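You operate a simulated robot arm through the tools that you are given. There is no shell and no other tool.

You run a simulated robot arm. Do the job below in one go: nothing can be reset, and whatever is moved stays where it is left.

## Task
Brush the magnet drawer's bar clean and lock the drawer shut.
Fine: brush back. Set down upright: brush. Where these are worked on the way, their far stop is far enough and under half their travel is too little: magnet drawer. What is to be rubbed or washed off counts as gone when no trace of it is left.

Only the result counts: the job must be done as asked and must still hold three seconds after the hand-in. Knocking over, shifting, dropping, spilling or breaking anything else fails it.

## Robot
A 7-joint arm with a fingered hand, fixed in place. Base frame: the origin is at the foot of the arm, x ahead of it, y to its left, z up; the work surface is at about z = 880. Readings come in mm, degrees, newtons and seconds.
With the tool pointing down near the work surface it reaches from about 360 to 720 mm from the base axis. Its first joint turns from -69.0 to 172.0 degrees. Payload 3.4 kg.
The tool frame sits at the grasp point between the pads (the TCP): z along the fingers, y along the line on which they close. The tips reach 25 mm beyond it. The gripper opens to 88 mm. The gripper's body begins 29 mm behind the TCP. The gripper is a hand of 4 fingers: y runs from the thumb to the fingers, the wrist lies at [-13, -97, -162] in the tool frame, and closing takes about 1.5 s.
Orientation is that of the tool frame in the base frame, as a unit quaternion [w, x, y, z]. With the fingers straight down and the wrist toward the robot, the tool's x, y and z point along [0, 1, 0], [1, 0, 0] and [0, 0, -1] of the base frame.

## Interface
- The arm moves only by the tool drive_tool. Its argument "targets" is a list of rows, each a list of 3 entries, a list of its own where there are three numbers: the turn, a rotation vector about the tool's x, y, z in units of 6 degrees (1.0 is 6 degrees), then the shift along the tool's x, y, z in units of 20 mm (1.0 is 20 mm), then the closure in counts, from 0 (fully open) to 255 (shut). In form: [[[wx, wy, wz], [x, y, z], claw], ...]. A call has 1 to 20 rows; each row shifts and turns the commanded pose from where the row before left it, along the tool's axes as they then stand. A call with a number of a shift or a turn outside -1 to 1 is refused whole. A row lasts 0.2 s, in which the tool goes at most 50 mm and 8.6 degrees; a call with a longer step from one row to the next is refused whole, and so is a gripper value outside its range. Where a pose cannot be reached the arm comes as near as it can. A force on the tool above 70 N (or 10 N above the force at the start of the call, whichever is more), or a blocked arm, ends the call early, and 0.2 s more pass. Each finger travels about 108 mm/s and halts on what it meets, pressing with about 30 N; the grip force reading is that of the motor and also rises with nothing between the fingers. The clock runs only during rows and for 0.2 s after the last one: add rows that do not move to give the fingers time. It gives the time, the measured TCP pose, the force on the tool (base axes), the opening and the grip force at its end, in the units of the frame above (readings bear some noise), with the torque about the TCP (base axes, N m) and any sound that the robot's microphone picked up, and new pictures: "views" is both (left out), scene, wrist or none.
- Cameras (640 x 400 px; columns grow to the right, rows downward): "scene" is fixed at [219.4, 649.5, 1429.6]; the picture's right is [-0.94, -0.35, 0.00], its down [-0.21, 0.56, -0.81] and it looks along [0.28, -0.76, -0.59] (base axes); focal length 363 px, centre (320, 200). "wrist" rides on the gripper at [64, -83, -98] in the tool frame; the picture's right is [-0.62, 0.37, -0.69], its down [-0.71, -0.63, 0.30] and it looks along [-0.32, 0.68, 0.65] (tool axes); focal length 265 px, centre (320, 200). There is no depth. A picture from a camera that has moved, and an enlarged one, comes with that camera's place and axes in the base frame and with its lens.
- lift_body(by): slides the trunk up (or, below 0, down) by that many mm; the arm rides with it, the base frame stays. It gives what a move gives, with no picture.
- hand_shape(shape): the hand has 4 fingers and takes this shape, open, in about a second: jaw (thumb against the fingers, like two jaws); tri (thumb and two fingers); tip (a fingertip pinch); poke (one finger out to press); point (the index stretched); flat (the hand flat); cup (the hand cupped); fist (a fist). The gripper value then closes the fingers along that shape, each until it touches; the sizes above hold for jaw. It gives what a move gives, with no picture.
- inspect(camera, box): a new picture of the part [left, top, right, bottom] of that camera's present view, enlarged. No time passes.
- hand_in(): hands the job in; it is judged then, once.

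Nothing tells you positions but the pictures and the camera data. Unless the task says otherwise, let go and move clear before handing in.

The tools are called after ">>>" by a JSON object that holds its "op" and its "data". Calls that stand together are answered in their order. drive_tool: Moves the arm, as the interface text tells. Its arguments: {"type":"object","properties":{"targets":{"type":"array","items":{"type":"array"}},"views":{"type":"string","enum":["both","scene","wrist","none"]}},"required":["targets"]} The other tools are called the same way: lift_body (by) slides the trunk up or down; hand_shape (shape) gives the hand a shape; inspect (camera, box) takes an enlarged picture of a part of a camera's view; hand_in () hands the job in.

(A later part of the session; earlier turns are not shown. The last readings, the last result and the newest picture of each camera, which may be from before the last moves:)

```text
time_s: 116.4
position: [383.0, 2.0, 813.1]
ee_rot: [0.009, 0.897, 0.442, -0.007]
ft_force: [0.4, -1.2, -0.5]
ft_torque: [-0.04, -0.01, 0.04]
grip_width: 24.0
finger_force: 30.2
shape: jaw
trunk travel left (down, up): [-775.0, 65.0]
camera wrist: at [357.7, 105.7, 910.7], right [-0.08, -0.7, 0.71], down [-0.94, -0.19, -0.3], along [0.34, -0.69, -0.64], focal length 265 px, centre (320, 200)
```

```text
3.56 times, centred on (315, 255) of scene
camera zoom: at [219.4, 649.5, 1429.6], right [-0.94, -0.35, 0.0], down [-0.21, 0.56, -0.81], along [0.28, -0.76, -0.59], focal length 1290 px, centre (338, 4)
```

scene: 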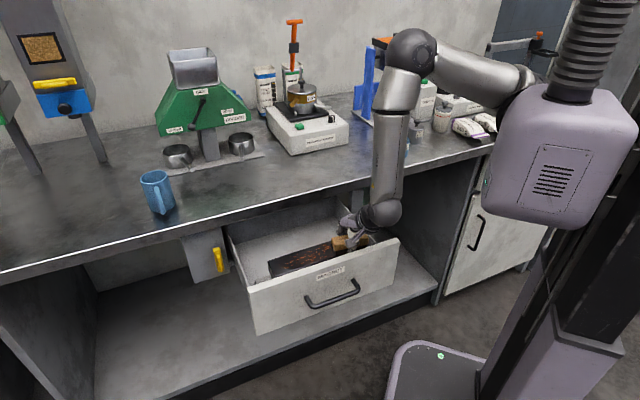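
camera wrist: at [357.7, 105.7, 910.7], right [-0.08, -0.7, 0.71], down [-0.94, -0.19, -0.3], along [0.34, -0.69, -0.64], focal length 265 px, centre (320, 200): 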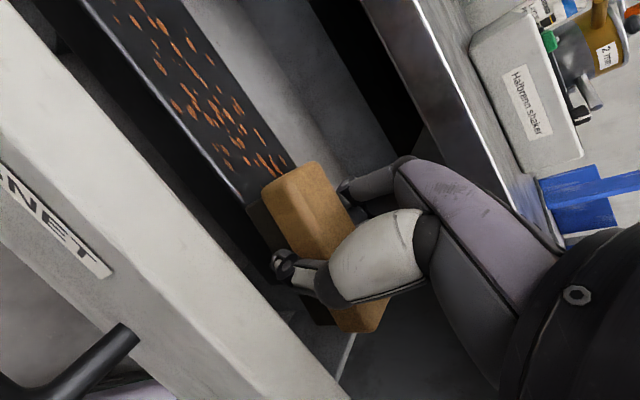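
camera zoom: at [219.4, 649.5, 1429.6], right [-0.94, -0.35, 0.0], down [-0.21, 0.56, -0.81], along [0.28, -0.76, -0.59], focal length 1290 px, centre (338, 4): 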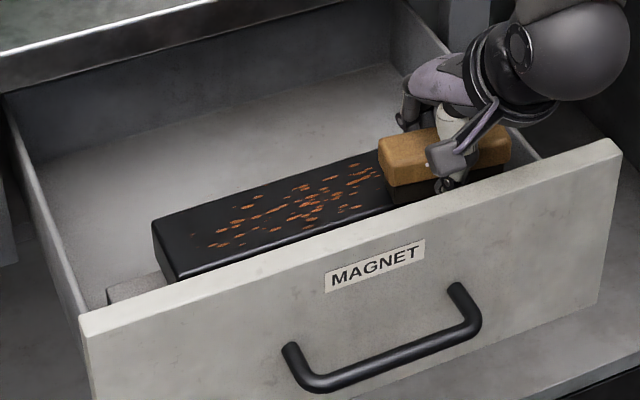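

The filings are still there; the brush may not really have touched on that pass (z was 813 with no load). I'll look closely at how the bristles and thumb sit relative to the bar.

>>> {"op": "inspect", "data": {"camera": "scene", "box": [310, 215, 390, 265]}}

>>> {"op": "inspect", "data": {"camera": "wrist", "box": [200, 140, 400, 350]}}

>>> {"op": "inspect", "data": {"camera": "wrist", "box": [70, 0, 310, 220]}}

```text
8.00 times, centred on (350, 240) of scene
camera zoom: at [219.4, 649.5, 1429.6], right [-0.94, -0.35, 0.0], down [-0.21, 0.56, -0.81], along [0.28, -0.76, -0.59], focal length 2903 px, centre (80, -120)
```

zoom: 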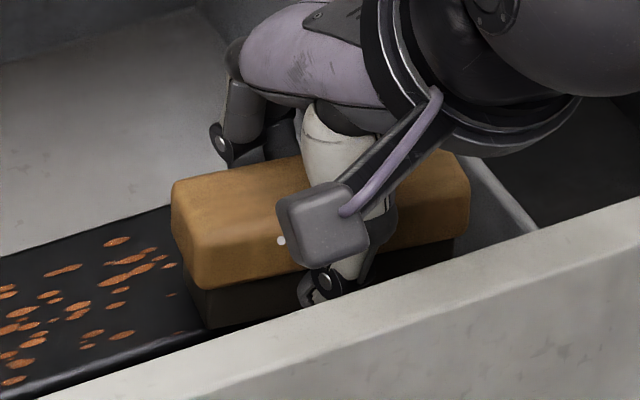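

```text
1.90 times, centred on (300, 245) of wrist
camera zoom: at [357.7, 105.7, 910.7], right [-0.08, -0.7, 0.71], down [-0.94, -0.19, -0.3], along [0.34, -0.69, -0.64], focal length 506 px, centre (358, 114)
```

zoom: 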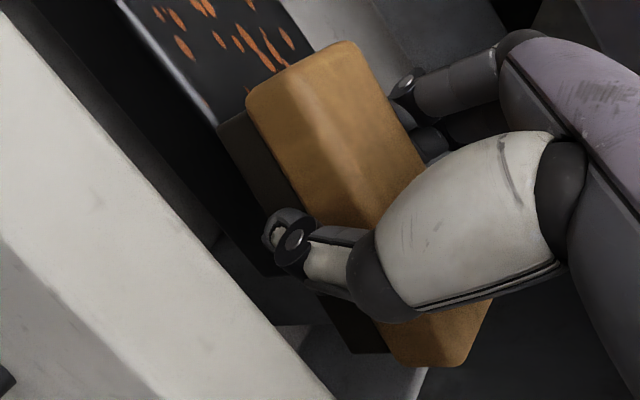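

```text
1.82 times, centred on (190, 110) of wrist
camera zoom: at [357.7, 105.7, 910.7], right [-0.08, -0.7, 0.71], down [-0.94, -0.19, -0.3], along [0.34, -0.69, -0.64], focal length 483 px, centre (556, 364)
```

zoom: 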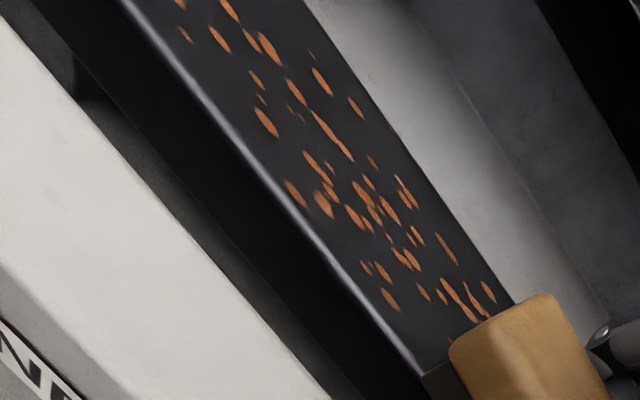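

>>> {"op": "drive_tool", "data": {"targets": [[[0, 0, 0], [0.5, 0.06, 0], 255], [[0, 0, 0], [0.5, 0.06, 0.1], 255], [[0, 0, 0], [0, 0, 0.05], 255], [[0, 0, 0], [0, 0, 0], 255]], "views": "none"}}

```text
time_s: 117.4
position: [396.7, 17.4, 811.1]
ee_rot: [0.008, 0.897, 0.442, -0.006]
ft_force: [0.2, -1.2, 5.3]
ft_torque: [-0.01, -0.04, 0.01]
grip_width: 24.5
finger_force: 29.8
shape: jaw
trunk travel left (down, up): [-775.0, 65.0]
```

>>> {"op": "drive_tool", "data": {"targets": [[[0, 0, 0], [0, 0, 0.06], 255], [[0, 0, 0], [0.893, 0.11, 0], 255], [[0, 0, 0], [0.893, 0.11, 0], 255], [[0, 0, 0], [0.893, 0.11, 0], 255], [[0, 0, 0], [0.893, 0.11, 0], 255], [[0, 0, 0], [0, 0, 0], 255]], "views": "none"}}

>>> {"op": "inspect", "data": {"camera": "scene", "box": [225, 200, 405, 310]}}

>>> {"op": "inspect", "data": {"camera": "wrist", "box": [100, 0, 420, 380]}}

```text
time_s: 118.8
position: [446.6, 68.6, 810.6]
ee_rot: [0.008, 0.897, 0.441, -0.006]
ft_force: [-1.8, -1.7, 15.8]
ft_torque: [-0.11, -0.05, 0.01]
grip_width: 24.7
finger_force: 30.2
shape: jaw
trunk travel left (down, up): [-775.0, 65.0]
```

```text
3.56 times, centred on (315, 255) of scene
camera zoom: at [219.4, 649.5, 1429.6], right [-0.94, -0.35, 0.0], down [-0.21, 0.56, -0.81], along [0.28, -0.76, -0.59], focal length 1290 px, centre (338, 4)
```

zoom: 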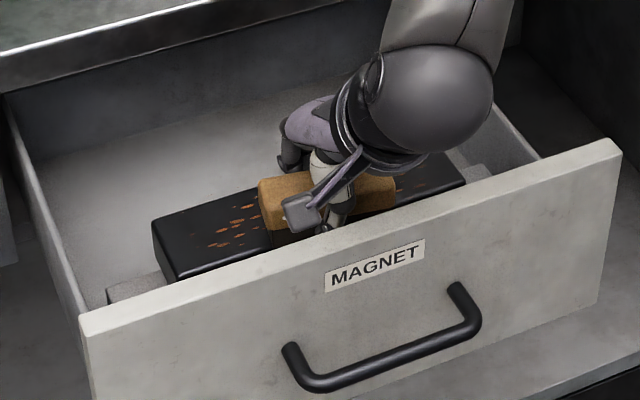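

```text
1.05 times, centred on (260, 190) of wrist (not enlarged: the box is as wide or as high as the picture)
camera zoom: at [421.1, 171.2, 907.0], right [-0.09, -0.7, 0.71], down [-0.94, -0.19, -0.3], along [0.34, -0.69, -0.64], focal length 279 px, centre (383, 210)
```

zoom: 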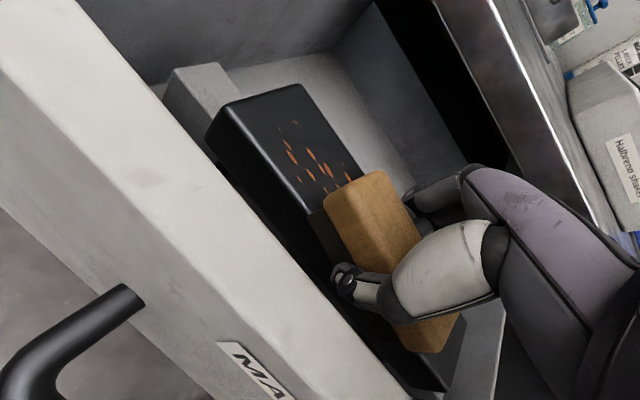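

>>> {"op": "drive_tool", "data": {"targets": [[[0, 0, 0], [0.893, 0.11, 0], 255], [[0, 0, 0], [0.893, 0.11, 0], 255], [[0, 0, 0], [0.893, 0.11, 0], 255], [[0, 0, 0], [0.893, 0.11, 0], 255], [[0, 0, 0], [0.5, 0.06, 0], 255], [[0, 0, 0], [0, 0, 0], 255]], "views": "none"}}

>>> {"op": "inspect", "data": {"camera": "scene", "box": [245, 215, 365, 290]}}

```text
time_s: 120.2
position: [503.8, 125.7, 808.3]
ee_rot: [0.008, 0.897, 0.442, -0.004]
ft_force: [-2.8, -3.9, 24.0]
ft_torque: [-0.14, 0.0, -0.02]
grip_width: 25.1
finger_force: 29.9
shape: jaw
trunk travel left (down, up): [-775.0, 65.0]
```

```text
5.33 times, centred on (305, 252) of scene
camera zoom: at [219.4, 649.5, 1429.6], right [-0.94, -0.35, 0.0], down [-0.21, 0.56, -0.81], along [0.28, -0.76, -0.59], focal length 1935 px, centre (400, -80)
```

zoom: 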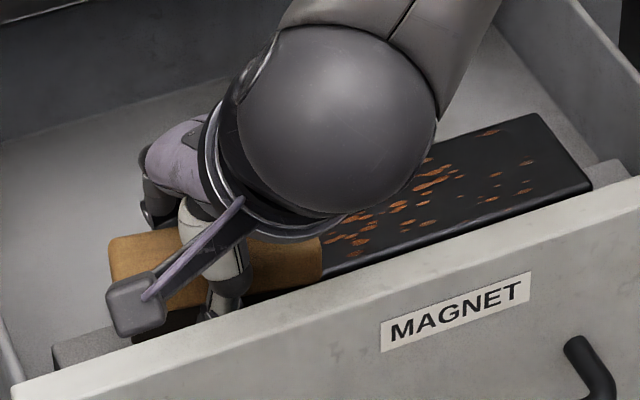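

The stroke hasn't removed the filings, so I need to see how the brush sits in the grip. I'll lift it clear and look at it closely.

>>> {"op": "drive_tool", "data": {"targets": [[[0, 0, 0], [0, 0, -1], 255], [[0, 0, 0], [0, 0, -1], 255], [[0, 0, 0], [0, 0, -1], 255], [[0, 0, 0], [0, 0, -1], 255], [[0, 0, 0], [0, 0, -1], 255], [[0, 0, 0], [0, 0, 0], 255]]}}

>>> {"op": "inspect", "data": {"camera": "scene", "box": [250, 200, 320, 250]}}

>>> {"op": "inspect", "data": {"camera": "wrist", "box": [230, 150, 370, 290]}}

>>> {"op": "inspect", "data": {"camera": "scene", "box": [245, 215, 365, 290]}}

```text
time_s: 121.6
position: [506.0, 129.5, 905.3]
ee_rot: [0.008, 0.897, 0.442, -0.006]
ft_force: [0.5, 0.2, -0.8]
ft_torque: [0.01, -0.01, -0.01]
grip_width: 24.8
finger_force: 29.5
shape: jaw
trunk travel left (down, up): [-775.0, 65.0]
camera wrist: at [481.0, 232.6, 1002.6], right [-0.08, -0.7, 0.71], down [-0.94, -0.19, -0.3], along [0.34, -0.69, -0.64], focal length 265 px, centre (320, 200)
```

scene: 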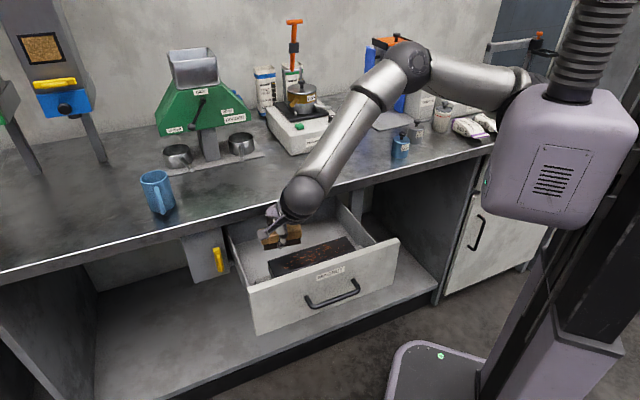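
wrist: 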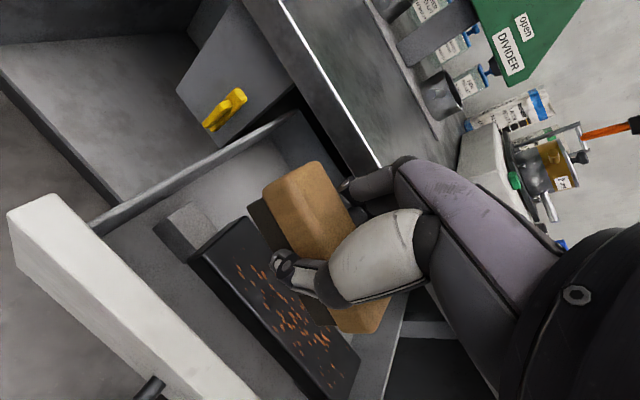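

```text
8.00 times, centred on (285, 225) of scene
camera zoom: at [219.4, 649.5, 1429.6], right [-0.94, -0.35, 0.0], down [-0.21, 0.56, -0.81], along [0.28, -0.76, -0.59], focal length 2903 px, centre (600, 0)
```

zoom: 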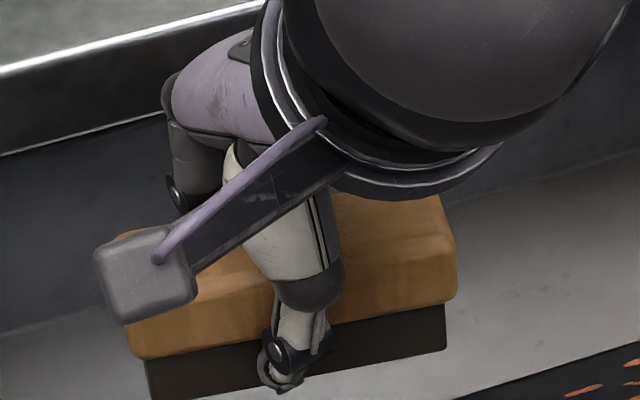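

```text
2.86 times, centred on (300, 220) of wrist
camera zoom: at [481.0, 232.6, 1002.6], right [-0.08, -0.7, 0.71], down [-0.94, -0.19, -0.3], along [0.34, -0.69, -0.64], focal length 758 px, centre (377, 143)
```

zoom: 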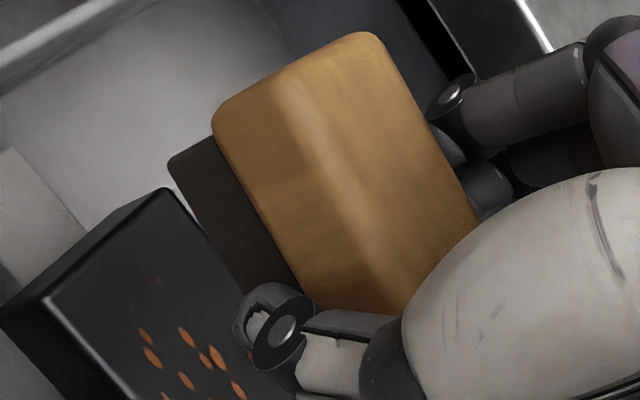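

```text
5.33 times, centred on (305, 252) of scene
camera zoom: at [219.4, 649.5, 1429.6], right [-0.94, -0.35, 0.0], down [-0.21, 0.56, -0.81], along [0.28, -0.76, -0.59], focal length 1935 px, centre (400, -80)
```

zoom: 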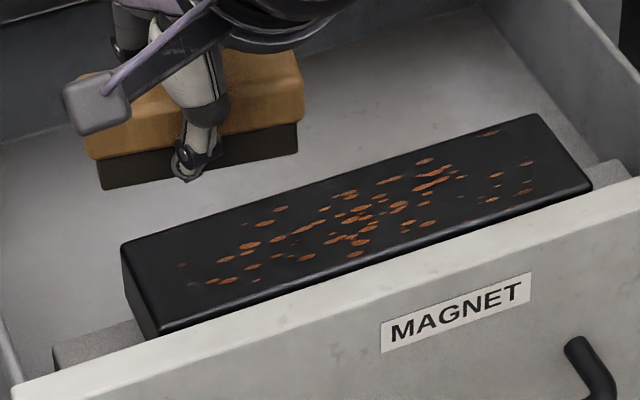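

The thumb tip reaches slightly below the bristles, so the brush isn't bearing on the bar properly. I'll go back to the bench, set the brush down at its spot and re-grip it about 10 mm higher.

>>> {"op": "drive_tool", "data": {"targets": [[[0, 0, 0], [0, 0, -1], 255], [[0, 0, 0], [0, 0, -1], 255], [[0, 0, 0], [0, 0, -1], 255], [[0, 0, 0], [0, 0, -1], 255], [[0, 0, 0], [-0.96, 0.572, 0], 255], [[0, 0, 0], [-0.96, 0.572, 0], 255], [[0, 0, 0], [-0.96, 0.572, 0], 255], [[0, 0, 0], [-0.96, 0.572, 0], 255], [[0, 0, 0], [-0.96, 0.572, 0], 255], [[0, 0, 0], [-0.96, 0.572, 0], 255], [[0, 0, 0], [-0.96, 0.572, 0], 255], [[0, 0, 0], [-0.96, 0.572, 0], 255], [[0, 0, 0], [-0.96, 0.572, 0], 255], [[0, 0, 0], [-0.96, 0.572, 0], 255], [[0, 0, 0], [-0.96, 0.572, 0], 255], [[0, 0, 0], [-0.96, 0.572, 0], 255], [[0, 0, 0], [-0.96, 0.572, 0], 255], [[0, 0, 0], [-0.96, 0.572, 0], 255], [[0, 0, 0], [0, 0, 0], 255], [[0, 0, 0], [0, 0, 0], 255]]}}

```text
time_s: 123.3
position: [476.2, 45.3, 930.4]
ee_rot: [-0.046, 0.905, 0.419, -0.065]
ft_force: [0.1, 0.0, -1.7]
ft_torque: [0.02, 0.01, 0.02]
grip_width: 24.6
finger_force: 30.0
shape: jaw
trunk travel left (down, up): [-775.0, 65.0]
stopped in row 8: the arm was blocked; the commanded pose is now the measured one
camera wrist: at [472.6, 145.6, 1036.7], right [-0.01, -0.73, 0.68], down [-0.98, -0.13, -0.16], along [0.2, -0.67, -0.71], focal length 265 px, centre (320, 200)
```

scene: 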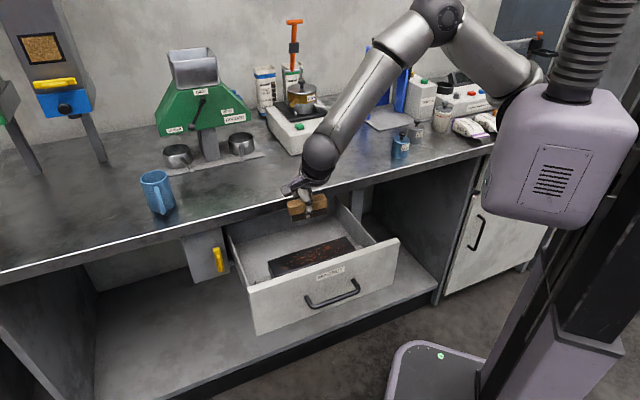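
wrist: 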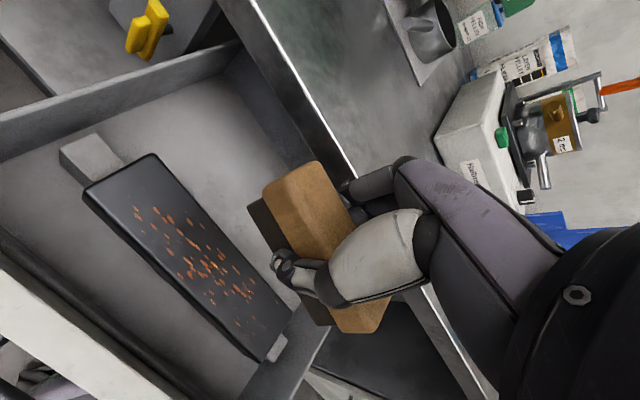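

The arm stalled on the way with a small tilt. I'll right the hand and continue at a gentler pace toward the brush's spot.

>>> {"op": "drive_tool", "data": {"targets": [[[-0.665, 0.363, -0.207], [0, 0, -0.3], 255], [[-0.665, 0.363, -0.207], [0, 0, -0.3], 255], [[0, 0, 0], [-0.6, 0.4, -0.3], 255], [[0, 0, 0], [-0.6, 0.4, -0.3], 255], [[0, 0, 0], [-0.6, 0.4, -0.3], 255], [[0, 0, 0], [-0.6, 0.4, -0.3], 255], [[0, 0, 0], [-0.6, 0.4, -0.3], 255], [[0, 0, 0], [-0.6, 0.4, -0.3], 255], [[0, 0, 0], [0, 0, 0], 255], [[0, 0, 0], [0, 0, 0], 255]], "views": "scene"}}

```text
time_s: 124.4
position: [453.9, 4.9, 909.7]
ee_rot: [-0.053, 0.906, 0.417, -0.053]
ft_force: [0.7, 0.1, -0.7]
ft_torque: [0.03, 0.01, 0.05]
grip_width: 24.6
finger_force: 29.8
shape: jaw
trunk travel left (down, up): [-775.0, 65.0]
stopped in row 5: the arm was blocked; the commanded pose is now the measured one
```

scene: 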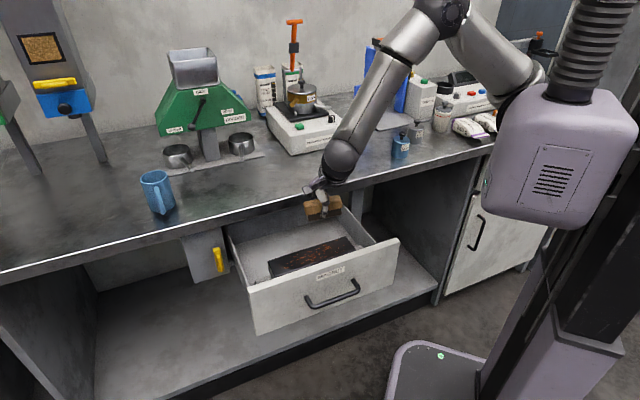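

>>> {"op": "drive_tool", "data": {"targets": [[[-0.33, 0.18, -0.1], [0.11, -0.35, 0.9], 255], [[-0.33, 0.18, -0.1], [0.11, -0.35, 0.9], 255], [[-0.33, 0.18, -0.1], [0.11, -0.35, 0.9], 255], [[-0.33, 0.18, -0.1], [0.11, -0.35, 0.6], 255], [[0, 0, 0], [0, 0, 0], 255], [[0, 0, 0], [0, 0, 0], 255]], "views": "scene"}}

```text
time_s: 125.8
position: [433.6, 30.0, 844.7]
ee_rot: [-0.006, 0.9, 0.435, 0.01]
ft_force: [-0.3, -1.0, -0.6]
ft_torque: [-0.02, 0.0, 0.01]
grip_width: 24.2
finger_force: 30.2
shape: jaw
trunk travel left (down, up): [-775.0, 65.0]
```

scene: 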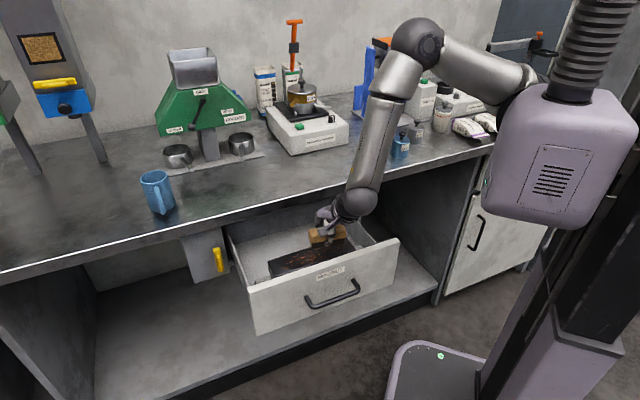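

The pose recovered. I'll rise slowly straight up here, retracing the path that worked before.

>>> {"op": "drive_tool", "data": {"targets": [[[0, 0, 0], [0, 0, -0.5], 255], [[0, 0, 0], [0, 0, -0.5], 255], [[0, 0, 0], [0, 0, -0.5], 255], [[0, 0, 0], [0, 0, -0.5], 255], [[0, 0, 0], [0, 0, -0.5], 255], [[0, 0, 0], [0, 0, -0.5], 255], [[0, 0, 0], [0, 0, -0.5], 255], [[0, 0, 0], [0, 0, -0.5], 255], [[0, 0, 0], [0, 0, 0], 255], [[0, 0, 0], [0, 0, 0], 255]], "views": "scene"}}

```text
time_s: 127.3
position: [395.9, 23.8, 855.8]
ee_rot: [-0.045, 0.905, 0.42, -0.056]
ft_force: [0.3, -0.4, -0.1]
ft_torque: [-0.01, -0.02, 0.01]
grip_width: 24.6
finger_force: 30.1
shape: jaw
trunk travel left (down, up): [-775.0, 65.0]
stopped in row 7: the arm was blocked; the commanded pose is now the measured one
```

scene: 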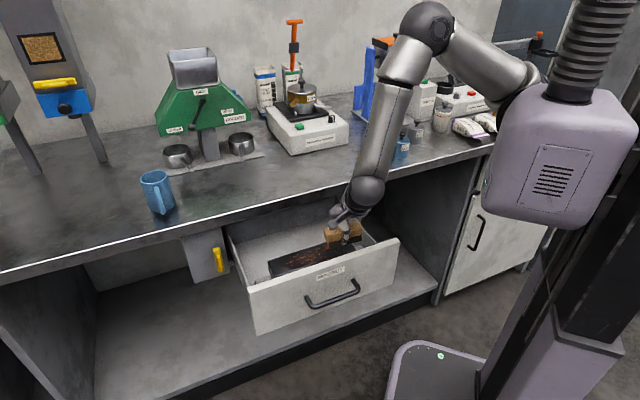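

Rising seems to run into a wrist alignment problem when the forearm lines up with the hand. I'll pitch the hand outward for travelling, which worked well earlier, and then rise.

>>> {"op": "drive_tool", "data": {"targets": [[[-0.9, 0.1, -0.06], [0, 0, -0.1], 255], [[-0.9, 0.1, -0.06], [0, 0, -0.1], 255], [[-0.9, 0.1, -0.06], [0, 0, -0.1], 255], [[-0.9, 0.1, -0.06], [0, 0, -0.1], 255], [[-0.9, 0.1, -0.06], [0, 0, 0], 255], [[-0.9, 0.1, -0.06], [0, 0, 0], 255], [[-0.9, 0.1, -0.06], [0, 0, 0], 255], [[0, 0, 0], [0, 0, 0], 255], [[0, 0, 0], [0, 0, 0], 255]], "views": "scene"}}

```text
time_s: 129.3
position: [396.4, 25.3, 865.3]
ee_rot: [0.236, 0.86, 0.437, 0.118]
ft_force: [0.3, -0.8, -0.8]
ft_torque: [0.01, -0.02, 0.0]
grip_width: 24.8
finger_force: 29.9
shape: jaw
trunk travel left (down, up): [-775.0, 65.0]
```

scene: 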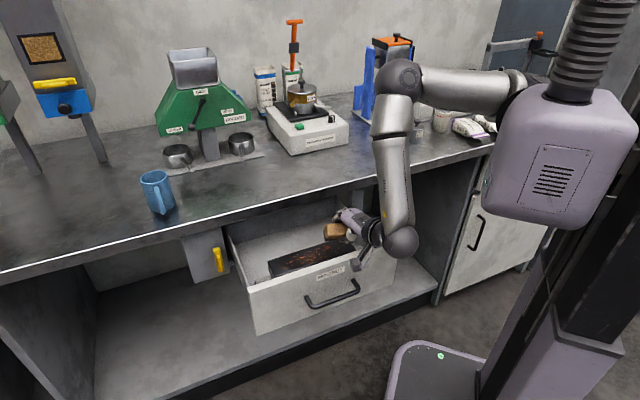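

>>> {"op": "drive_tool", "data": {"targets": [[[0, 0, 0], [0, 0.37, -0.64], 255], [[0, 0, 0], [0, 0.37, -0.64], 255], [[0, 0, 0], [0, 0.37, -0.64], 255], [[0, 0, 0], [0, 0.37, -0.64], 255], [[0, 0, 0], [0, 0.37, -0.64], 255], [[0, 0, 0], [0, 0.37, -0.64], 255], [[0, 0, 0], [0, 0.37, -0.64], 255], [[0, 0, 0], [0, 0.37, -0.64], 255], [[0, 0, 0], [0, 0, 0], 255]], "views": "scene"}}

```text
time_s: 131.0
position: [364.9, 18.2, 924.4]
ee_rot: [0.191, 0.878, 0.438, 0.039]
ft_force: [-0.5, 0.1, -1.0]
ft_torque: [-0.04, -0.03, 0.03]
grip_width: 24.5
finger_force: 29.7
shape: jaw
trunk travel left (down, up): [-775.0, 65.0]
stopped in row 8: the arm was blocked; the commanded pose is now the measured one
```

scene: 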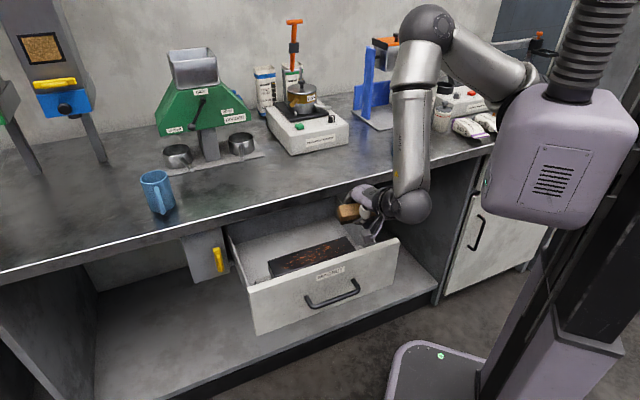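

I'll use the trunk to gain height instead, then move outward over the bench, which freed the arm earlier.

>>> {"op": "lift_body", "data": {"by": 60}}

>>> {"op": "drive_tool", "data": {"targets": [[[0, 0, 0], [-0.3, 0.8, 0.3], 255], [[0, 0, 0], [-0.3, 0.8, 0.3], 255], [[0, 0, 0], [-0.3, 0.8, 0.3], 255], [[0, 0, 0], [-0.3, 0.8, 0.3], 255], [[0, 0, 0], [0, 0, 0], 255]], "views": "scene"}}

```text
time_s: 132.0
position: [366.4, 18.6, 986.5]
ee_rot: [0.191, 0.877, 0.439, 0.041]
ft_force: [0.5, 0.1, -0.5]
ft_torque: [0.01, 0.0, 0.03]
grip_width: 24.5
finger_force: 29.9
shape: jaw
trunk travel left (down, up): [-835.0, 5.0]
```

```text
time_s: 133.2
position: [402.0, -49.1, 982.6]
ee_rot: [0.168, 0.892, 0.419, 0.027]
ft_force: [-0.1, -0.6, -0.8]
ft_torque: [0.02, 0.01, 0.01]
grip_width: 24.4
finger_force: 29.4
shape: jaw
trunk travel left (down, up): [-835.0, 5.0]
```

scene: 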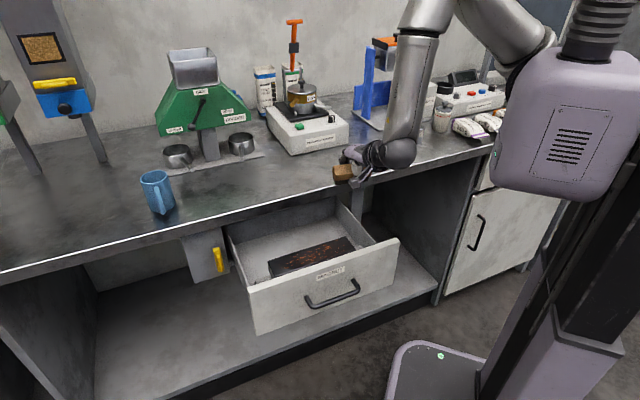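

>>> {"op": "drive_tool", "data": {"targets": [[[0.39, 0.119, -0.039], [-0.567, 0.861, 0], 255], [[0.39, 0.119, -0.039], [-0.567, 0.861, 0], 255], [[0.39, 0.119, -0.039], [-0.567, 0.861, 0], 255], [[0.39, 0.119, -0.039], [-0.567, 0.861, 0], 255], [[0.39, 0.119, -0.039], [-0.567, 0.861, 0], 255], [[0.39, 0.119, -0.039], [-0.567, 0.861, 0], 255], [[0.39, 0.119, -0.039], [-0.567, 0.861, 0], 255], [[0.39, 0.119, -0.039], [-0.567, 0.861, 0], 255], [[0, 0, 0], [-0.567, 0.861, 0], 255], [[0, 0, 0], [0, 0, 0], 255], [[0, 0, 0], [0, 0, 0], 255], [[0, 0, 0], [0, 0, 0], 255]]}}

```text
time_s: 135.8
position: [468.2, -211.0, 1028.0]
ee_rot: [0.026, 0.885, 0.464, 0.006]
ft_force: [0.2, 0.1, -0.3]
ft_torque: [-0.01, -0.02, 0.02]
grip_width: 24.1
finger_force: 29.8
shape: jaw
trunk travel left (down, up): [-835.0, 5.0]
camera wrist: at [433.3, -106.4, 1122.0], right [-0.08, -0.69, 0.72], down [-0.91, -0.24, -0.33], along [0.4, -0.68, -0.61], focal length 265 px, centre (320, 200)
```

scene: 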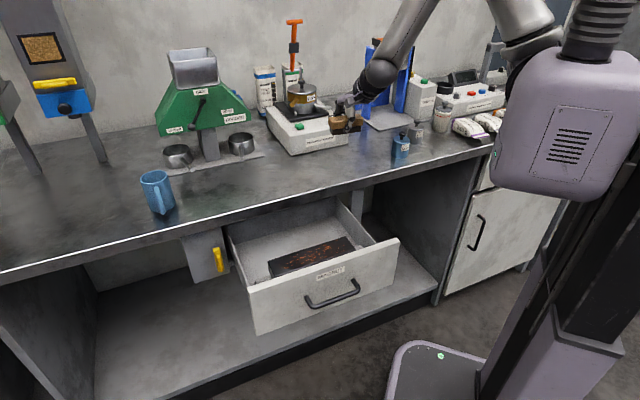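
wrist: 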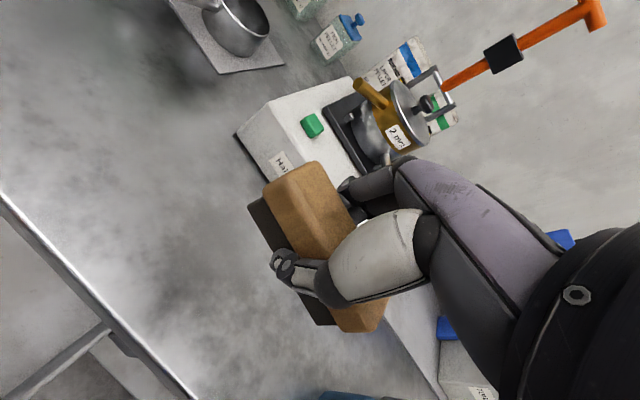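

>>> {"op": "drive_tool", "data": {"targets": [[[0.42, -0.05, 0], [-0.36, 0.07, 0.7], 255], [[0, 0, 0], [-0.36, 0.07, 0.9], 255], [[0, 0, 0], [0, 0, 0.9], 255], [[0, 0, 0], [0, 0, 0.9], 255], [[0, 0, 0], [0, 0, 0.9], 255], [[0, 0, 0], [0, 0, 0.6], 255], [[0, 0, 0], [0, 0, 0], 255], [[0, 0, 0], [0, 0, 0], 255], [[0, 0, 0], [0, 0, 0], 255]], "views": "none"}}

>>> {"op": "inspect", "data": {"camera": "scene", "box": [310, 120, 390, 180]}}

```text
time_s: 137.8
position: [462.4, -226.1, 930.3]
ee_rot: [0.009, 0.885, 0.465, -0.005]
ft_force: [0.3, -0.9, -1.2]
ft_torque: [0.0, -0.01, -0.02]
grip_width: 24.4
finger_force: 30.0
shape: jaw
trunk travel left (down, up): [-835.0, 5.0]
```

```text
6.67 times, centred on (350, 150) of scene
camera zoom: at [219.4, 649.5, 1429.6], right [-0.94, -0.35, 0.0], down [-0.21, 0.56, -0.81], along [0.28, -0.76, -0.59], focal length 2419 px, centre (120, 533)
```

zoom: 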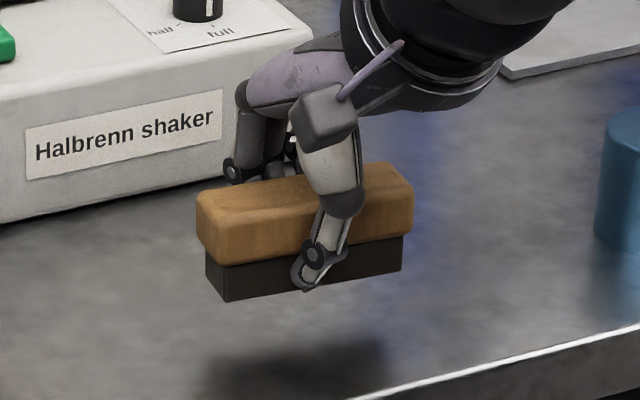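

I'll rotate to undo the brush's yaw, lower it to the bench at its original spot, and watch for contact.

>>> {"op": "drive_tool", "data": {"targets": [[[0, 0, -0.75], [0.2, -0.1, 0.2], 255], [[0, 0, -0.75], [0.2, -0.1, 0.2], 255], [[0, 0, 0], [0, 0, 0.2], 255], [[0, 0, 0], [0, 0, 0.15], 255], [[0, 0, 0], [0, 0, 0], 255], [[0, 0, 0], [0, 0, 0], 255]], "views": "none"}}

>>> {"op": "inspect", "data": {"camera": "scene", "box": [310, 120, 390, 180]}}

```text
time_s: 139.2
position: [463.4, -216.8, 914.5]
ee_rot: [0.008, 0.846, 0.533, -0.006]
ft_force: [0.3, -0.9, -0.4]
ft_torque: [0.03, 0.0, 0.0]
grip_width: 24.3
finger_force: 30.2
shape: jaw
trunk travel left (down, up): [-835.0, 5.0]
```

```text
6.67 times, centred on (350, 150) of scene
camera zoom: at [219.4, 649.5, 1429.6], right [-0.94, -0.35, 0.0], down [-0.21, 0.56, -0.81], along [0.28, -0.76, -0.59], focal length 2419 px, centre (120, 533)
```

zoom: 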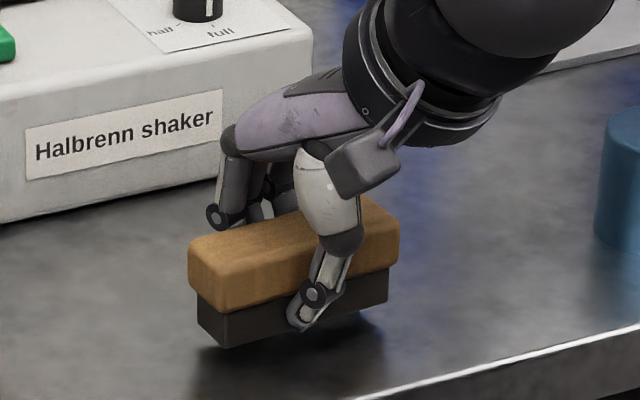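

>>> {"op": "drive_tool", "data": {"targets": [[[0, 0, 0], [0, 0, 0.1], 255], [[0, 0, 0], [0, 0, 0.05], 255], [[0, 0, 0], [0, 0, 0], 255]], "views": "none"}}

```text
time_s: 140.0
position: [463.7, -217.0, 912.3]
ee_rot: [0.009, 0.846, 0.533, -0.006]
ft_force: [0.1, -0.2, -0.3]
ft_torque: [-0.01, -0.02, -0.01]
grip_width: 24.5
finger_force: 29.7
shape: jaw
trunk travel left (down, up): [-835.0, 5.0]
```

>>> {"op": "drive_tool", "data": {"targets": [[[0, 0, 0], [0, 0, 0.08], 255], [[0, 0, 0], [0, 0, 0], 255]], "views": "none"}}

>>> {"op": "drive_tool", "data": {"targets": [[[0, 0, 0], [0, 0, 0.07], 255], [[0, 0, 0], [0, 0, 0], 255]], "views": "none"}}

```text
time_s: 140.6
position: [463.7, -217.3, 910.5]
ee_rot: [0.008, 0.846, 0.533, -0.006]
ft_force: [0.8, -0.6, -1.9]
ft_torque: [0.04, -0.02, 0.01]
grip_width: 24.3
finger_force: 30.0
shape: jaw
trunk travel left (down, up): [-835.0, 5.0]
```

```text
time_s: 141.2
position: [462.9, -217.8, 909.6]
ee_rot: [0.009, 0.846, 0.533, -0.006]
ft_force: [0.7, 0.7, -0.8]
ft_torque: [-0.01, -0.01, -0.03]
grip_width: 24.3
finger_force: 29.8
shape: jaw
trunk travel left (down, up): [-835.0, 5.0]
```

>>> {"op": "drive_tool", "data": {"targets": [[[0, 0, 0], [0, 0, 0.08], 255], [[0, 0, 0], [0, 0, 0], 255]], "views": "none"}}

>>> {"op": "inspect", "data": {"camera": "scene", "box": [320, 130, 380, 175]}}

```text
time_s: 141.8
position: [464.1, -217.4, 908.4]
ee_rot: [0.009, 0.847, 0.532, -0.006]
ft_force: [-0.2, -0.3, 2.9]
ft_torque: [-0.02, -0.02, -0.01]
grip_width: 24.3
finger_force: 30.0
shape: jaw
trunk travel left (down, up): [-835.0, 5.0]
```

```text
8.89 times, centred on (350, 152) of scene
camera zoom: at [219.4, 649.5, 1429.6], right [-0.94, -0.35, 0.0], down [-0.21, 0.56, -0.81], along [0.28, -0.76, -0.59], focal length 3225 px, centre (53, 622)
```

zoom: 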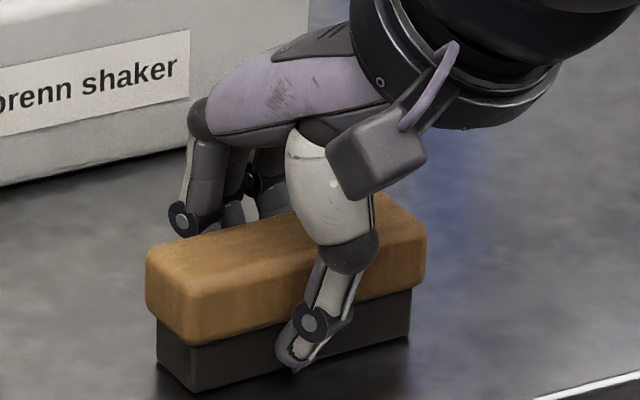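

The brush now stands on the bench at its spot. Before re-gripping, I'll compare the bar's filings with the first view.

>>> {"op": "inspect", "data": {"camera": "scene", "box": [225, 200, 405, 320]}}

>>> {"op": "inspect", "data": {"camera": "scene", "box": [255, 225, 365, 290]}}

```text
3.33 times, centred on (315, 260) of scene
camera zoom: at [219.4, 649.5, 1429.6], right [-0.94, -0.35, 0.0], down [-0.21, 0.56, -0.81], along [0.28, -0.76, -0.59], focal length 1209 px, centre (337, 0)
```

zoom: 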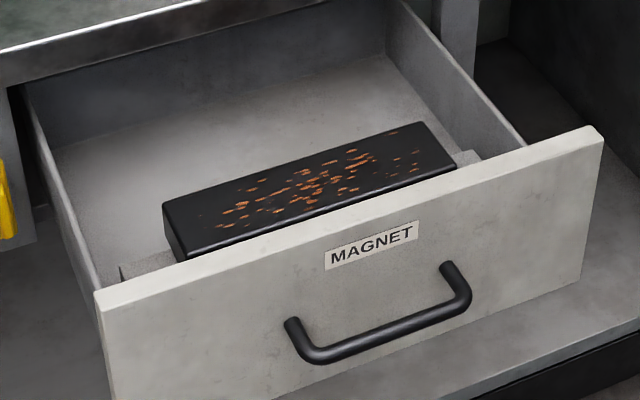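

```text
5.82 times, centred on (310, 258) of scene
camera zoom: at [219.4, 649.5, 1429.6], right [-0.94, -0.35, 0.0], down [-0.21, 0.56, -0.81], along [0.28, -0.76, -0.59], focal length 2111 px, centre (378, -134)
```

zoom: 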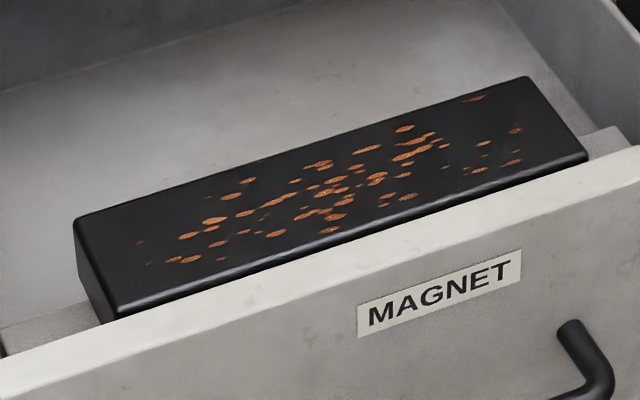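

The pattern is unchanged, so nothing has been brushed off yet. Torque readings on the bar suggested only the near edge of the brush was bearing. I'll press the brush lightly on the bench to check how evenly it sits in the grip.

>>> {"op": "drive_tool", "data": {"targets": [[[0, 0, 0], [0, 0, 0.08], 255], [[0, 0, 0], [0, 0, 0], 255]], "views": "none"}}

>>> {"op": "drive_tool", "data": {"targets": [[[0, 0, 0], [0, 0, 0.05], 255], [[0, 0, 0], [0, 0, 0], 255]], "views": "none"}}

```text
time_s: 142.4
position: [462.8, -216.3, 907.6]
ee_rot: [0.009, 0.846, 0.533, -0.004]
ft_force: [1.3, -0.3, 11.0]
ft_torque: [-0.11, -0.17, -0.03]
grip_width: 24.6
finger_force: 30.0
shape: jaw
trunk travel left (down, up): [-835.0, 5.0]
```

```text
time_s: 143.0
position: [462.6, -216.8, 907.2]
ee_rot: [0.009, 0.846, 0.533, -0.004]
ft_force: [3.6, -2.7, 17.4]
ft_torque: [-0.09, -0.18, 0.01]
grip_width: 24.6
finger_force: 30.1
shape: jaw
trunk travel left (down, up): [-835.0, 5.0]
```

On the bench the pressure centre at ~10 N is near the brush's middle, so the grip is usable as it is. More rubbing is probably needed. I'll lift, lower the trunk a little to keep reserve for getting out, and go back to the bar.

>>> {"op": "drive_tool", "data": {"targets": [[[0, 0, 0], [0, 0, -0.5], 255], [[0, 0, 0], [0, 0, -1], 255], [[0, 0, 0], [0, 0, -1], 255], [[0, 0, 0], [0, 0, -1], 255], [[0, 0, 0], [0, 0, -1], 255], [[0, 0, 0], [0, 0, -1], 255], [[0, 0, 0], [0, 0, -1], 255], [[0, 0, 0], [0, 0, 0], 255]], "views": "none"}}

>>> {"op": "lift_body", "data": {"by": -60}}

>>> {"op": "drive_tool", "data": {"targets": [[[0, 0, 0], [0.826, -0.541, 0], 255], [[0, 0, 0], [0.826, -0.541, 0], 255], [[0, 0, 0], [0.826, -0.541, 0], 255], [[0, 0, 0], [0.826, -0.541, 0], 255], [[0, 0, 0], [0.826, -0.541, 0], 255], [[0, 0, 0], [0.826, -0.541, 0], 255], [[0, 0, 0], [0.826, -0.541, 0], 255], [[0, 0, 0], [0.826, -0.541, 0], 255], [[0, 0, 0], [0.826, -0.541, 0], 255], [[0, 0, 0], [0.826, -0.541, 0], 255], [[0, 0, 0], [0.826, -0.541, 0], 255], [[0, 0, 0], [0.826, -0.541, 0], 255], [[0, 0, 0], [0.826, -0.541, 0], 255], [[0, 0, 0], [0, 0, 0], 255], [[0, 0, 0], [0, 0, 0], 255]]}}

```text
time_s: 144.8
position: [463.6, -215.0, 1035.4]
ee_rot: [0.008, 0.846, 0.533, -0.006]
ft_force: [-0.1, 0.7, -1.4]
ft_torque: [0.02, 0.02, 0.01]
grip_width: 24.4
finger_force: 30.1
shape: jaw
trunk travel left (down, up): [-835.0, 5.0]
```

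```text
time_s: 145.8
position: [463.2, -215.0, 975.5]
ee_rot: [0.008, 0.846, 0.533, -0.006]
ft_force: [0.0, 0.9, -1.7]
ft_torque: [-0.02, -0.03, -0.02]
grip_width: 24.4
finger_force: 29.7
shape: jaw
trunk travel left (down, up): [-775.0, 65.0]
```

```text
time_s: 149.0
position: [430.5, 38.7, 972.0]
ee_rot: [0.004, 0.848, 0.53, -0.003]
ft_force: [1.0, 0.8, -1.5]
ft_torque: [0.03, -0.01, 0.0]
grip_width: 24.1
finger_force: 30.3
shape: jaw
trunk travel left (down, up): [-775.0, 65.0]
camera wrist: at [385.6, 133.8, 1071.2], right [0.06, -0.71, 0.7], down [-0.88, -0.37, -0.3], along [0.47, -0.6, -0.65], focal length 265 px, centre (320, 200)
```

scene: 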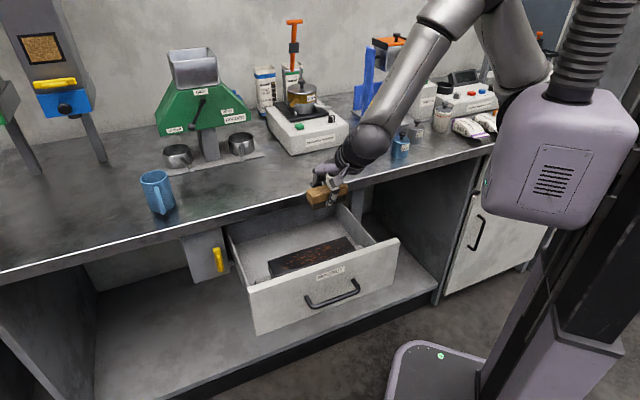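
wrist: 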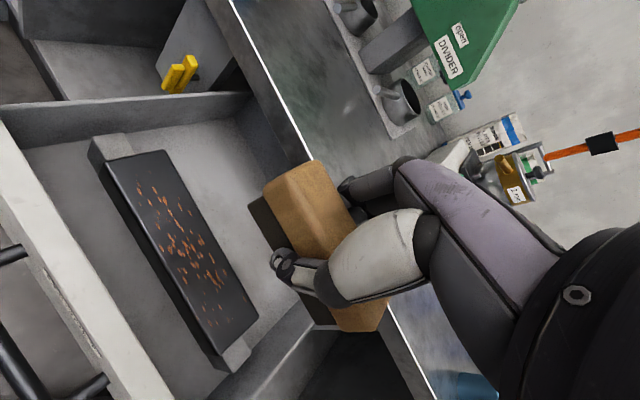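

I'm over the bar in a comfortable arm pose. I'll descend with the trunk this time, keeping the arm pose unchanged, to just above contact.

>>> {"op": "lift_body", "data": {"by": -148}}

>>> {"op": "drive_tool", "data": {"targets": [[[0, 0, 0], [0.75, 0.27, 0], 255], [[0, 0, 0], [0.75, 0.27, 0], 255], [[0, 0, 0], [0.75, 0.27, 0], 255], [[0, 0, 0], [0.75, 0.27, 0], 255], [[0, 0, 0], [0, 0, 0], 255]], "views": "none"}}

```text
time_s: 150.8
position: [431.5, 38.8, 825.0]
ee_rot: [0.004, 0.848, 0.531, -0.003]
ft_force: [-0.1, 0.3, -0.4]
ft_torque: [-0.03, -0.01, 0.0]
grip_width: 24.4
finger_force: 30.4
shape: jaw
trunk travel left (down, up): [-627.0, 213.0]
```

```text
time_s: 152.2
position: [491.0, 74.1, 843.6]
ee_rot: [-0.025, 0.861, 0.508, 0.019]
ft_force: [0.3, 0.4, -1.6]
ft_torque: [-0.02, 0.0, 0.02]
grip_width: 24.2
finger_force: 29.5
shape: jaw
trunk travel left (down, up): [-627.0, 213.0]
stopped in row 5: the arm was blocked; the commanded pose is now the measured one
```

Sideways moves are poor in this arm pose. I'll raise the trunk again and descend with the arm, as in the first pass where strokes went well.

>>> {"op": "lift_body", "data": {"by": 148}}

>>> {"op": "drive_tool", "data": {"targets": [[[0, 0, 0], [-0.5, -0.4, 0], 255], [[0, 0, 0], [-0.5, -0.4, 0], 255], [[0, 0, 0], [-0.5, -0.4, 0], 255], [[0, 0, 0], [-0.5, -0.4, 0], 255], [[0, 0, 0], [0, 0, 0], 255], [[0, 0, 0], [0, 0, 0], 255]], "views": "none"}}

```text
time_s: 153.9
position: [490.9, 74.4, 991.5]
ee_rot: [-0.023, 0.861, 0.508, 0.019]
ft_force: [-0.4, 0.1, -0.9]
ft_torque: [-0.01, -0.03, -0.01]
grip_width: 24.2
finger_force: 29.9
shape: jaw
trunk travel left (down, up): [-775.0, 65.0]
```

```text
time_s: 155.3
position: [448.4, 53.8, 1002.9]
ee_rot: [-0.041, 0.865, 0.499, 0.032]
ft_force: [0.3, -0.3, -1.4]
ft_torque: [-0.01, 0.0, -0.01]
grip_width: 23.9
finger_force: 30.3
shape: jaw
trunk travel left (down, up): [-775.0, 65.0]
```

>>> {"op": "drive_tool", "data": {"targets": [[[-0.22, -0.55, -0.25], [-0.535, -0.215, 0], 255], [[-0.22, -0.55, -0.25], [-0.535, -0.215, 0.3], 255], [[0, 0, 0], [0, 0, 0.9], 255], [[0, 0, 0], [0, 0, 0.9], 255], [[0, 0, 0], [0, 0, 0.9], 255], [[0, 0, 0], [0, 0, 0.9], 255], [[0, 0, 0], [0, 0, 0.9], 255], [[0, 0, 0], [0, 0, 0.9], 255], [[0, 0, 0], [0, 0, 0.9], 255], [[0, 0, 0], [0, 0, 0.9], 255], [[0, 0, 0], [0, 0, 0.9], 255], [[0, 0, 0], [0, 0, 0], 255], [[0, 0, 0], [0, 0, 0], 255], [[0, 0, 0], [0, 0, 0], 255]]}}

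```text
time_s: 158.3
position: [425.0, 30.0, 821.4]
ee_rot: [0.029, 0.846, 0.532, -0.02]
ft_force: [0.2, -1.3, -0.6]
ft_torque: [-0.01, 0.01, 0.0]
grip_width: 24.0
finger_force: 29.8
shape: jaw
trunk travel left (down, up): [-775.0, 65.0]
camera wrist: at [378.7, 129.8, 913.5], right [0.07, -0.67, 0.74], down [-0.88, -0.39, -0.28], along [0.47, -0.63, -0.61], focal length 265 px, centre (320, 200)
```

scene: 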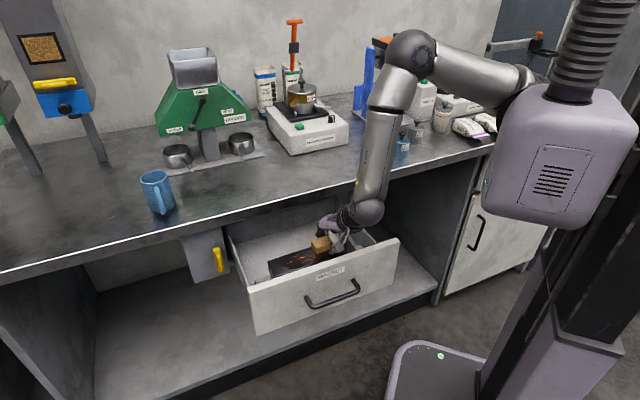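
wrist: 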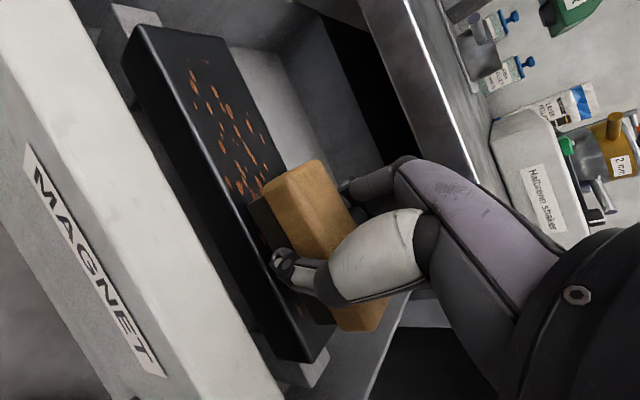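

>>> {"op": "drive_tool", "data": {"targets": [[[0.18, 0.425, 0], [0, 0, 0.3], 255], [[0, 0, 0], [0, 0, 0.15], 255], [[0, 0, 0], [0, 0, 0.05], 255], [[0, 0, 0], [0, 0, 0], 255], [[0, 0, 0], [0, 0, 0], 255]], "views": "none"}}

```text
time_s: 159.5
position: [425.2, 28.4, 811.2]
ee_rot: [0.008, 0.846, 0.533, -0.006]
ft_force: [1.1, 0.5, -0.5]
ft_torque: [0.02, -0.05, -0.05]
grip_width: 24.4
finger_force: 30.1
shape: jaw
trunk travel left (down, up): [-775.0, 65.0]
```

>>> {"op": "drive_tool", "data": {"targets": [[[0, 0, 0], [0, 0, 0.1], 255], [[0, 0, 0], [0, 0, 0], 255]], "views": "none"}}

>>> {"op": "drive_tool", "data": {"targets": [[[0, 0, 0], [0, 0, 0.06], 255], [[0, 0, 0], [0, 0, 0], 255]], "views": "none"}}

>>> {"op": "drive_tool", "data": {"targets": [[[0, 0, 0], [0, 0, 0.06], 255], [[0, 0, 0], [0, 0, 0], 255]], "views": "none"}}

```text
time_s: 160.1
position: [424.8, 29.6, 809.7]
ee_rot: [0.009, 0.846, 0.533, -0.005]
ft_force: [0.9, 0.0, 4.8]
ft_torque: [-0.01, -0.08, 0.01]
grip_width: 24.0
finger_force: 30.0
shape: jaw
trunk travel left (down, up): [-775.0, 65.0]
```

```text
time_s: 160.7
position: [424.1, 29.4, 809.5]
ee_rot: [0.009, 0.846, 0.533, -0.005]
ft_force: [1.5, 0.5, 11.0]
ft_torque: [-0.05, -0.11, 0.02]
grip_width: 24.5
finger_force: 29.9
shape: jaw
trunk travel left (down, up): [-775.0, 65.0]
```

```text
time_s: 161.3
position: [425.0, 28.1, 808.3]
ee_rot: [0.009, 0.846, 0.533, -0.004]
ft_force: [3.3, 0.9, 20.8]
ft_torque: [-0.05, -0.2, 0.07]
grip_width: 24.4
finger_force: 30.5
shape: jaw
trunk travel left (down, up): [-775.0, 65.0]
```

I have firm contact now (about 20 N). I'll rub back and forth along the bar at this spot several times, then check.

>>> {"op": "drive_tool", "data": {"targets": [[[0, 0, 0], [0.755, 0.266, 0], 255], [[0, 0, 0], [0.755, 0.266, 0], 255], [[0, 0, 0], [-0.755, -0.266, 0], 255], [[0, 0, 0], [-0.755, -0.266, 0], 255], [[0, 0, 0], [-0.755, -0.266, 0], 255], [[0, 0, 0], [-0.755, -0.266, 0], 255], [[0, 0, 0], [0.755, 0.266, 0], 255], [[0, 0, 0], [0.755, 0.266, 0], 255], [[0, 0, 0], [0.755, 0.266, 0], 255], [[0, 0, 0], [0.755, 0.266, 0], 255], [[0, 0, 0], [-0.755, -0.266, 0], 255], [[0, 0, 0], [-0.755, -0.266, 0], 255], [[0, 0, 0], [-0.755, -0.266, 0], 255], [[0, 0, 0], [-0.755, -0.266, 0], 255], [[0, 0, 0], [0.755, 0.266, 0], 255], [[0, 0, 0], [0.755, 0.266, 0], 255], [[0, 0, 0], [0.755, 0.266, 0], 255], [[0, 0, 0], [0.755, 0.266, 0], 255], [[0, 0, 0], [0.755, 0.266, 0], 255], [[0, 0, 0], [0, 0, 0], 255]]}}

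>>> {"op": "inspect", "data": {"camera": "scene", "box": [255, 225, 365, 290]}}

>>> {"op": "inspect", "data": {"camera": "wrist", "box": [120, 0, 360, 220]}}

```text
time_s: 165.5
position: [457.3, 63.7, 808.0]
ee_rot: [0.008, 0.846, 0.533, -0.004]
ft_force: [-0.6, -0.8, 17.1]
ft_torque: [-0.03, -0.08, -0.01]
grip_width: 24.8
finger_force: 29.8
shape: jaw
trunk travel left (down, up): [-775.0, 65.0]
camera wrist: at [411.2, 159.3, 905.5], right [0.06, -0.71, 0.71], down [-0.88, -0.38, -0.3], along [0.48, -0.6, -0.64], focal length 265 px, centre (320, 200)
```

scene: 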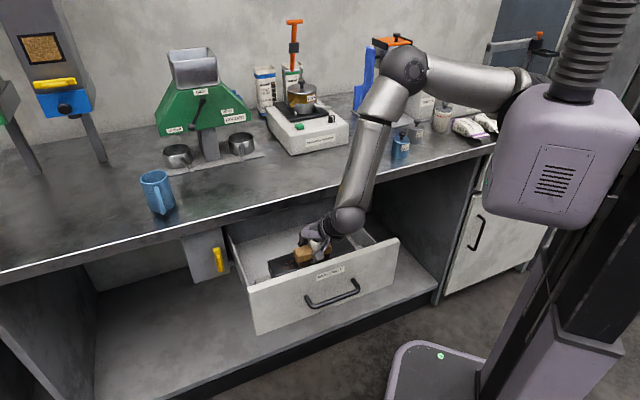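
wrist: 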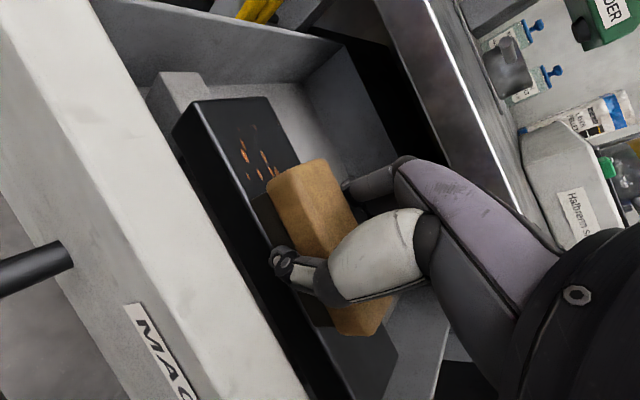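

```text
5.82 times, centred on (310, 258) of scene
camera zoom: at [219.4, 649.5, 1429.6], right [-0.94, -0.35, 0.0], down [-0.21, 0.56, -0.81], along [0.28, -0.76, -0.59], focal length 2111 px, centre (378, -134)
```

zoom: 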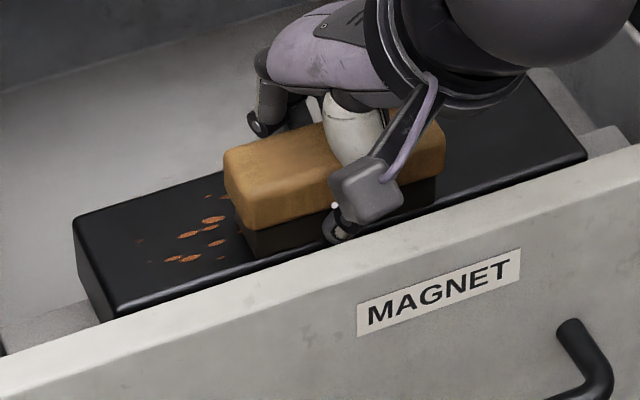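

```text
1.82 times, centred on (240, 110) of wrist
camera zoom: at [411.2, 159.3, 905.5], right [0.06, -0.71, 0.71], down [-0.88, -0.38, -0.3], along [0.48, -0.6, -0.64], focal length 483 px, centre (466, 364)
```

zoom: 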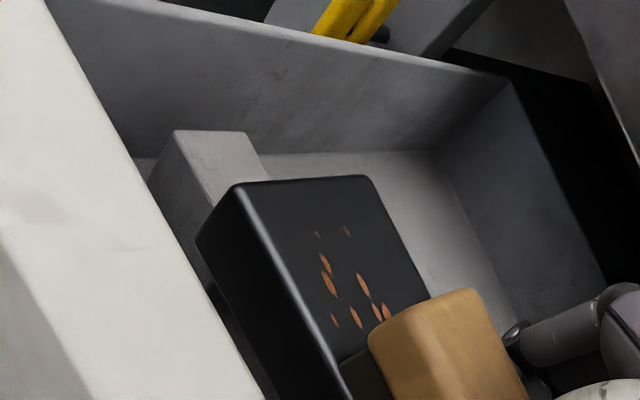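

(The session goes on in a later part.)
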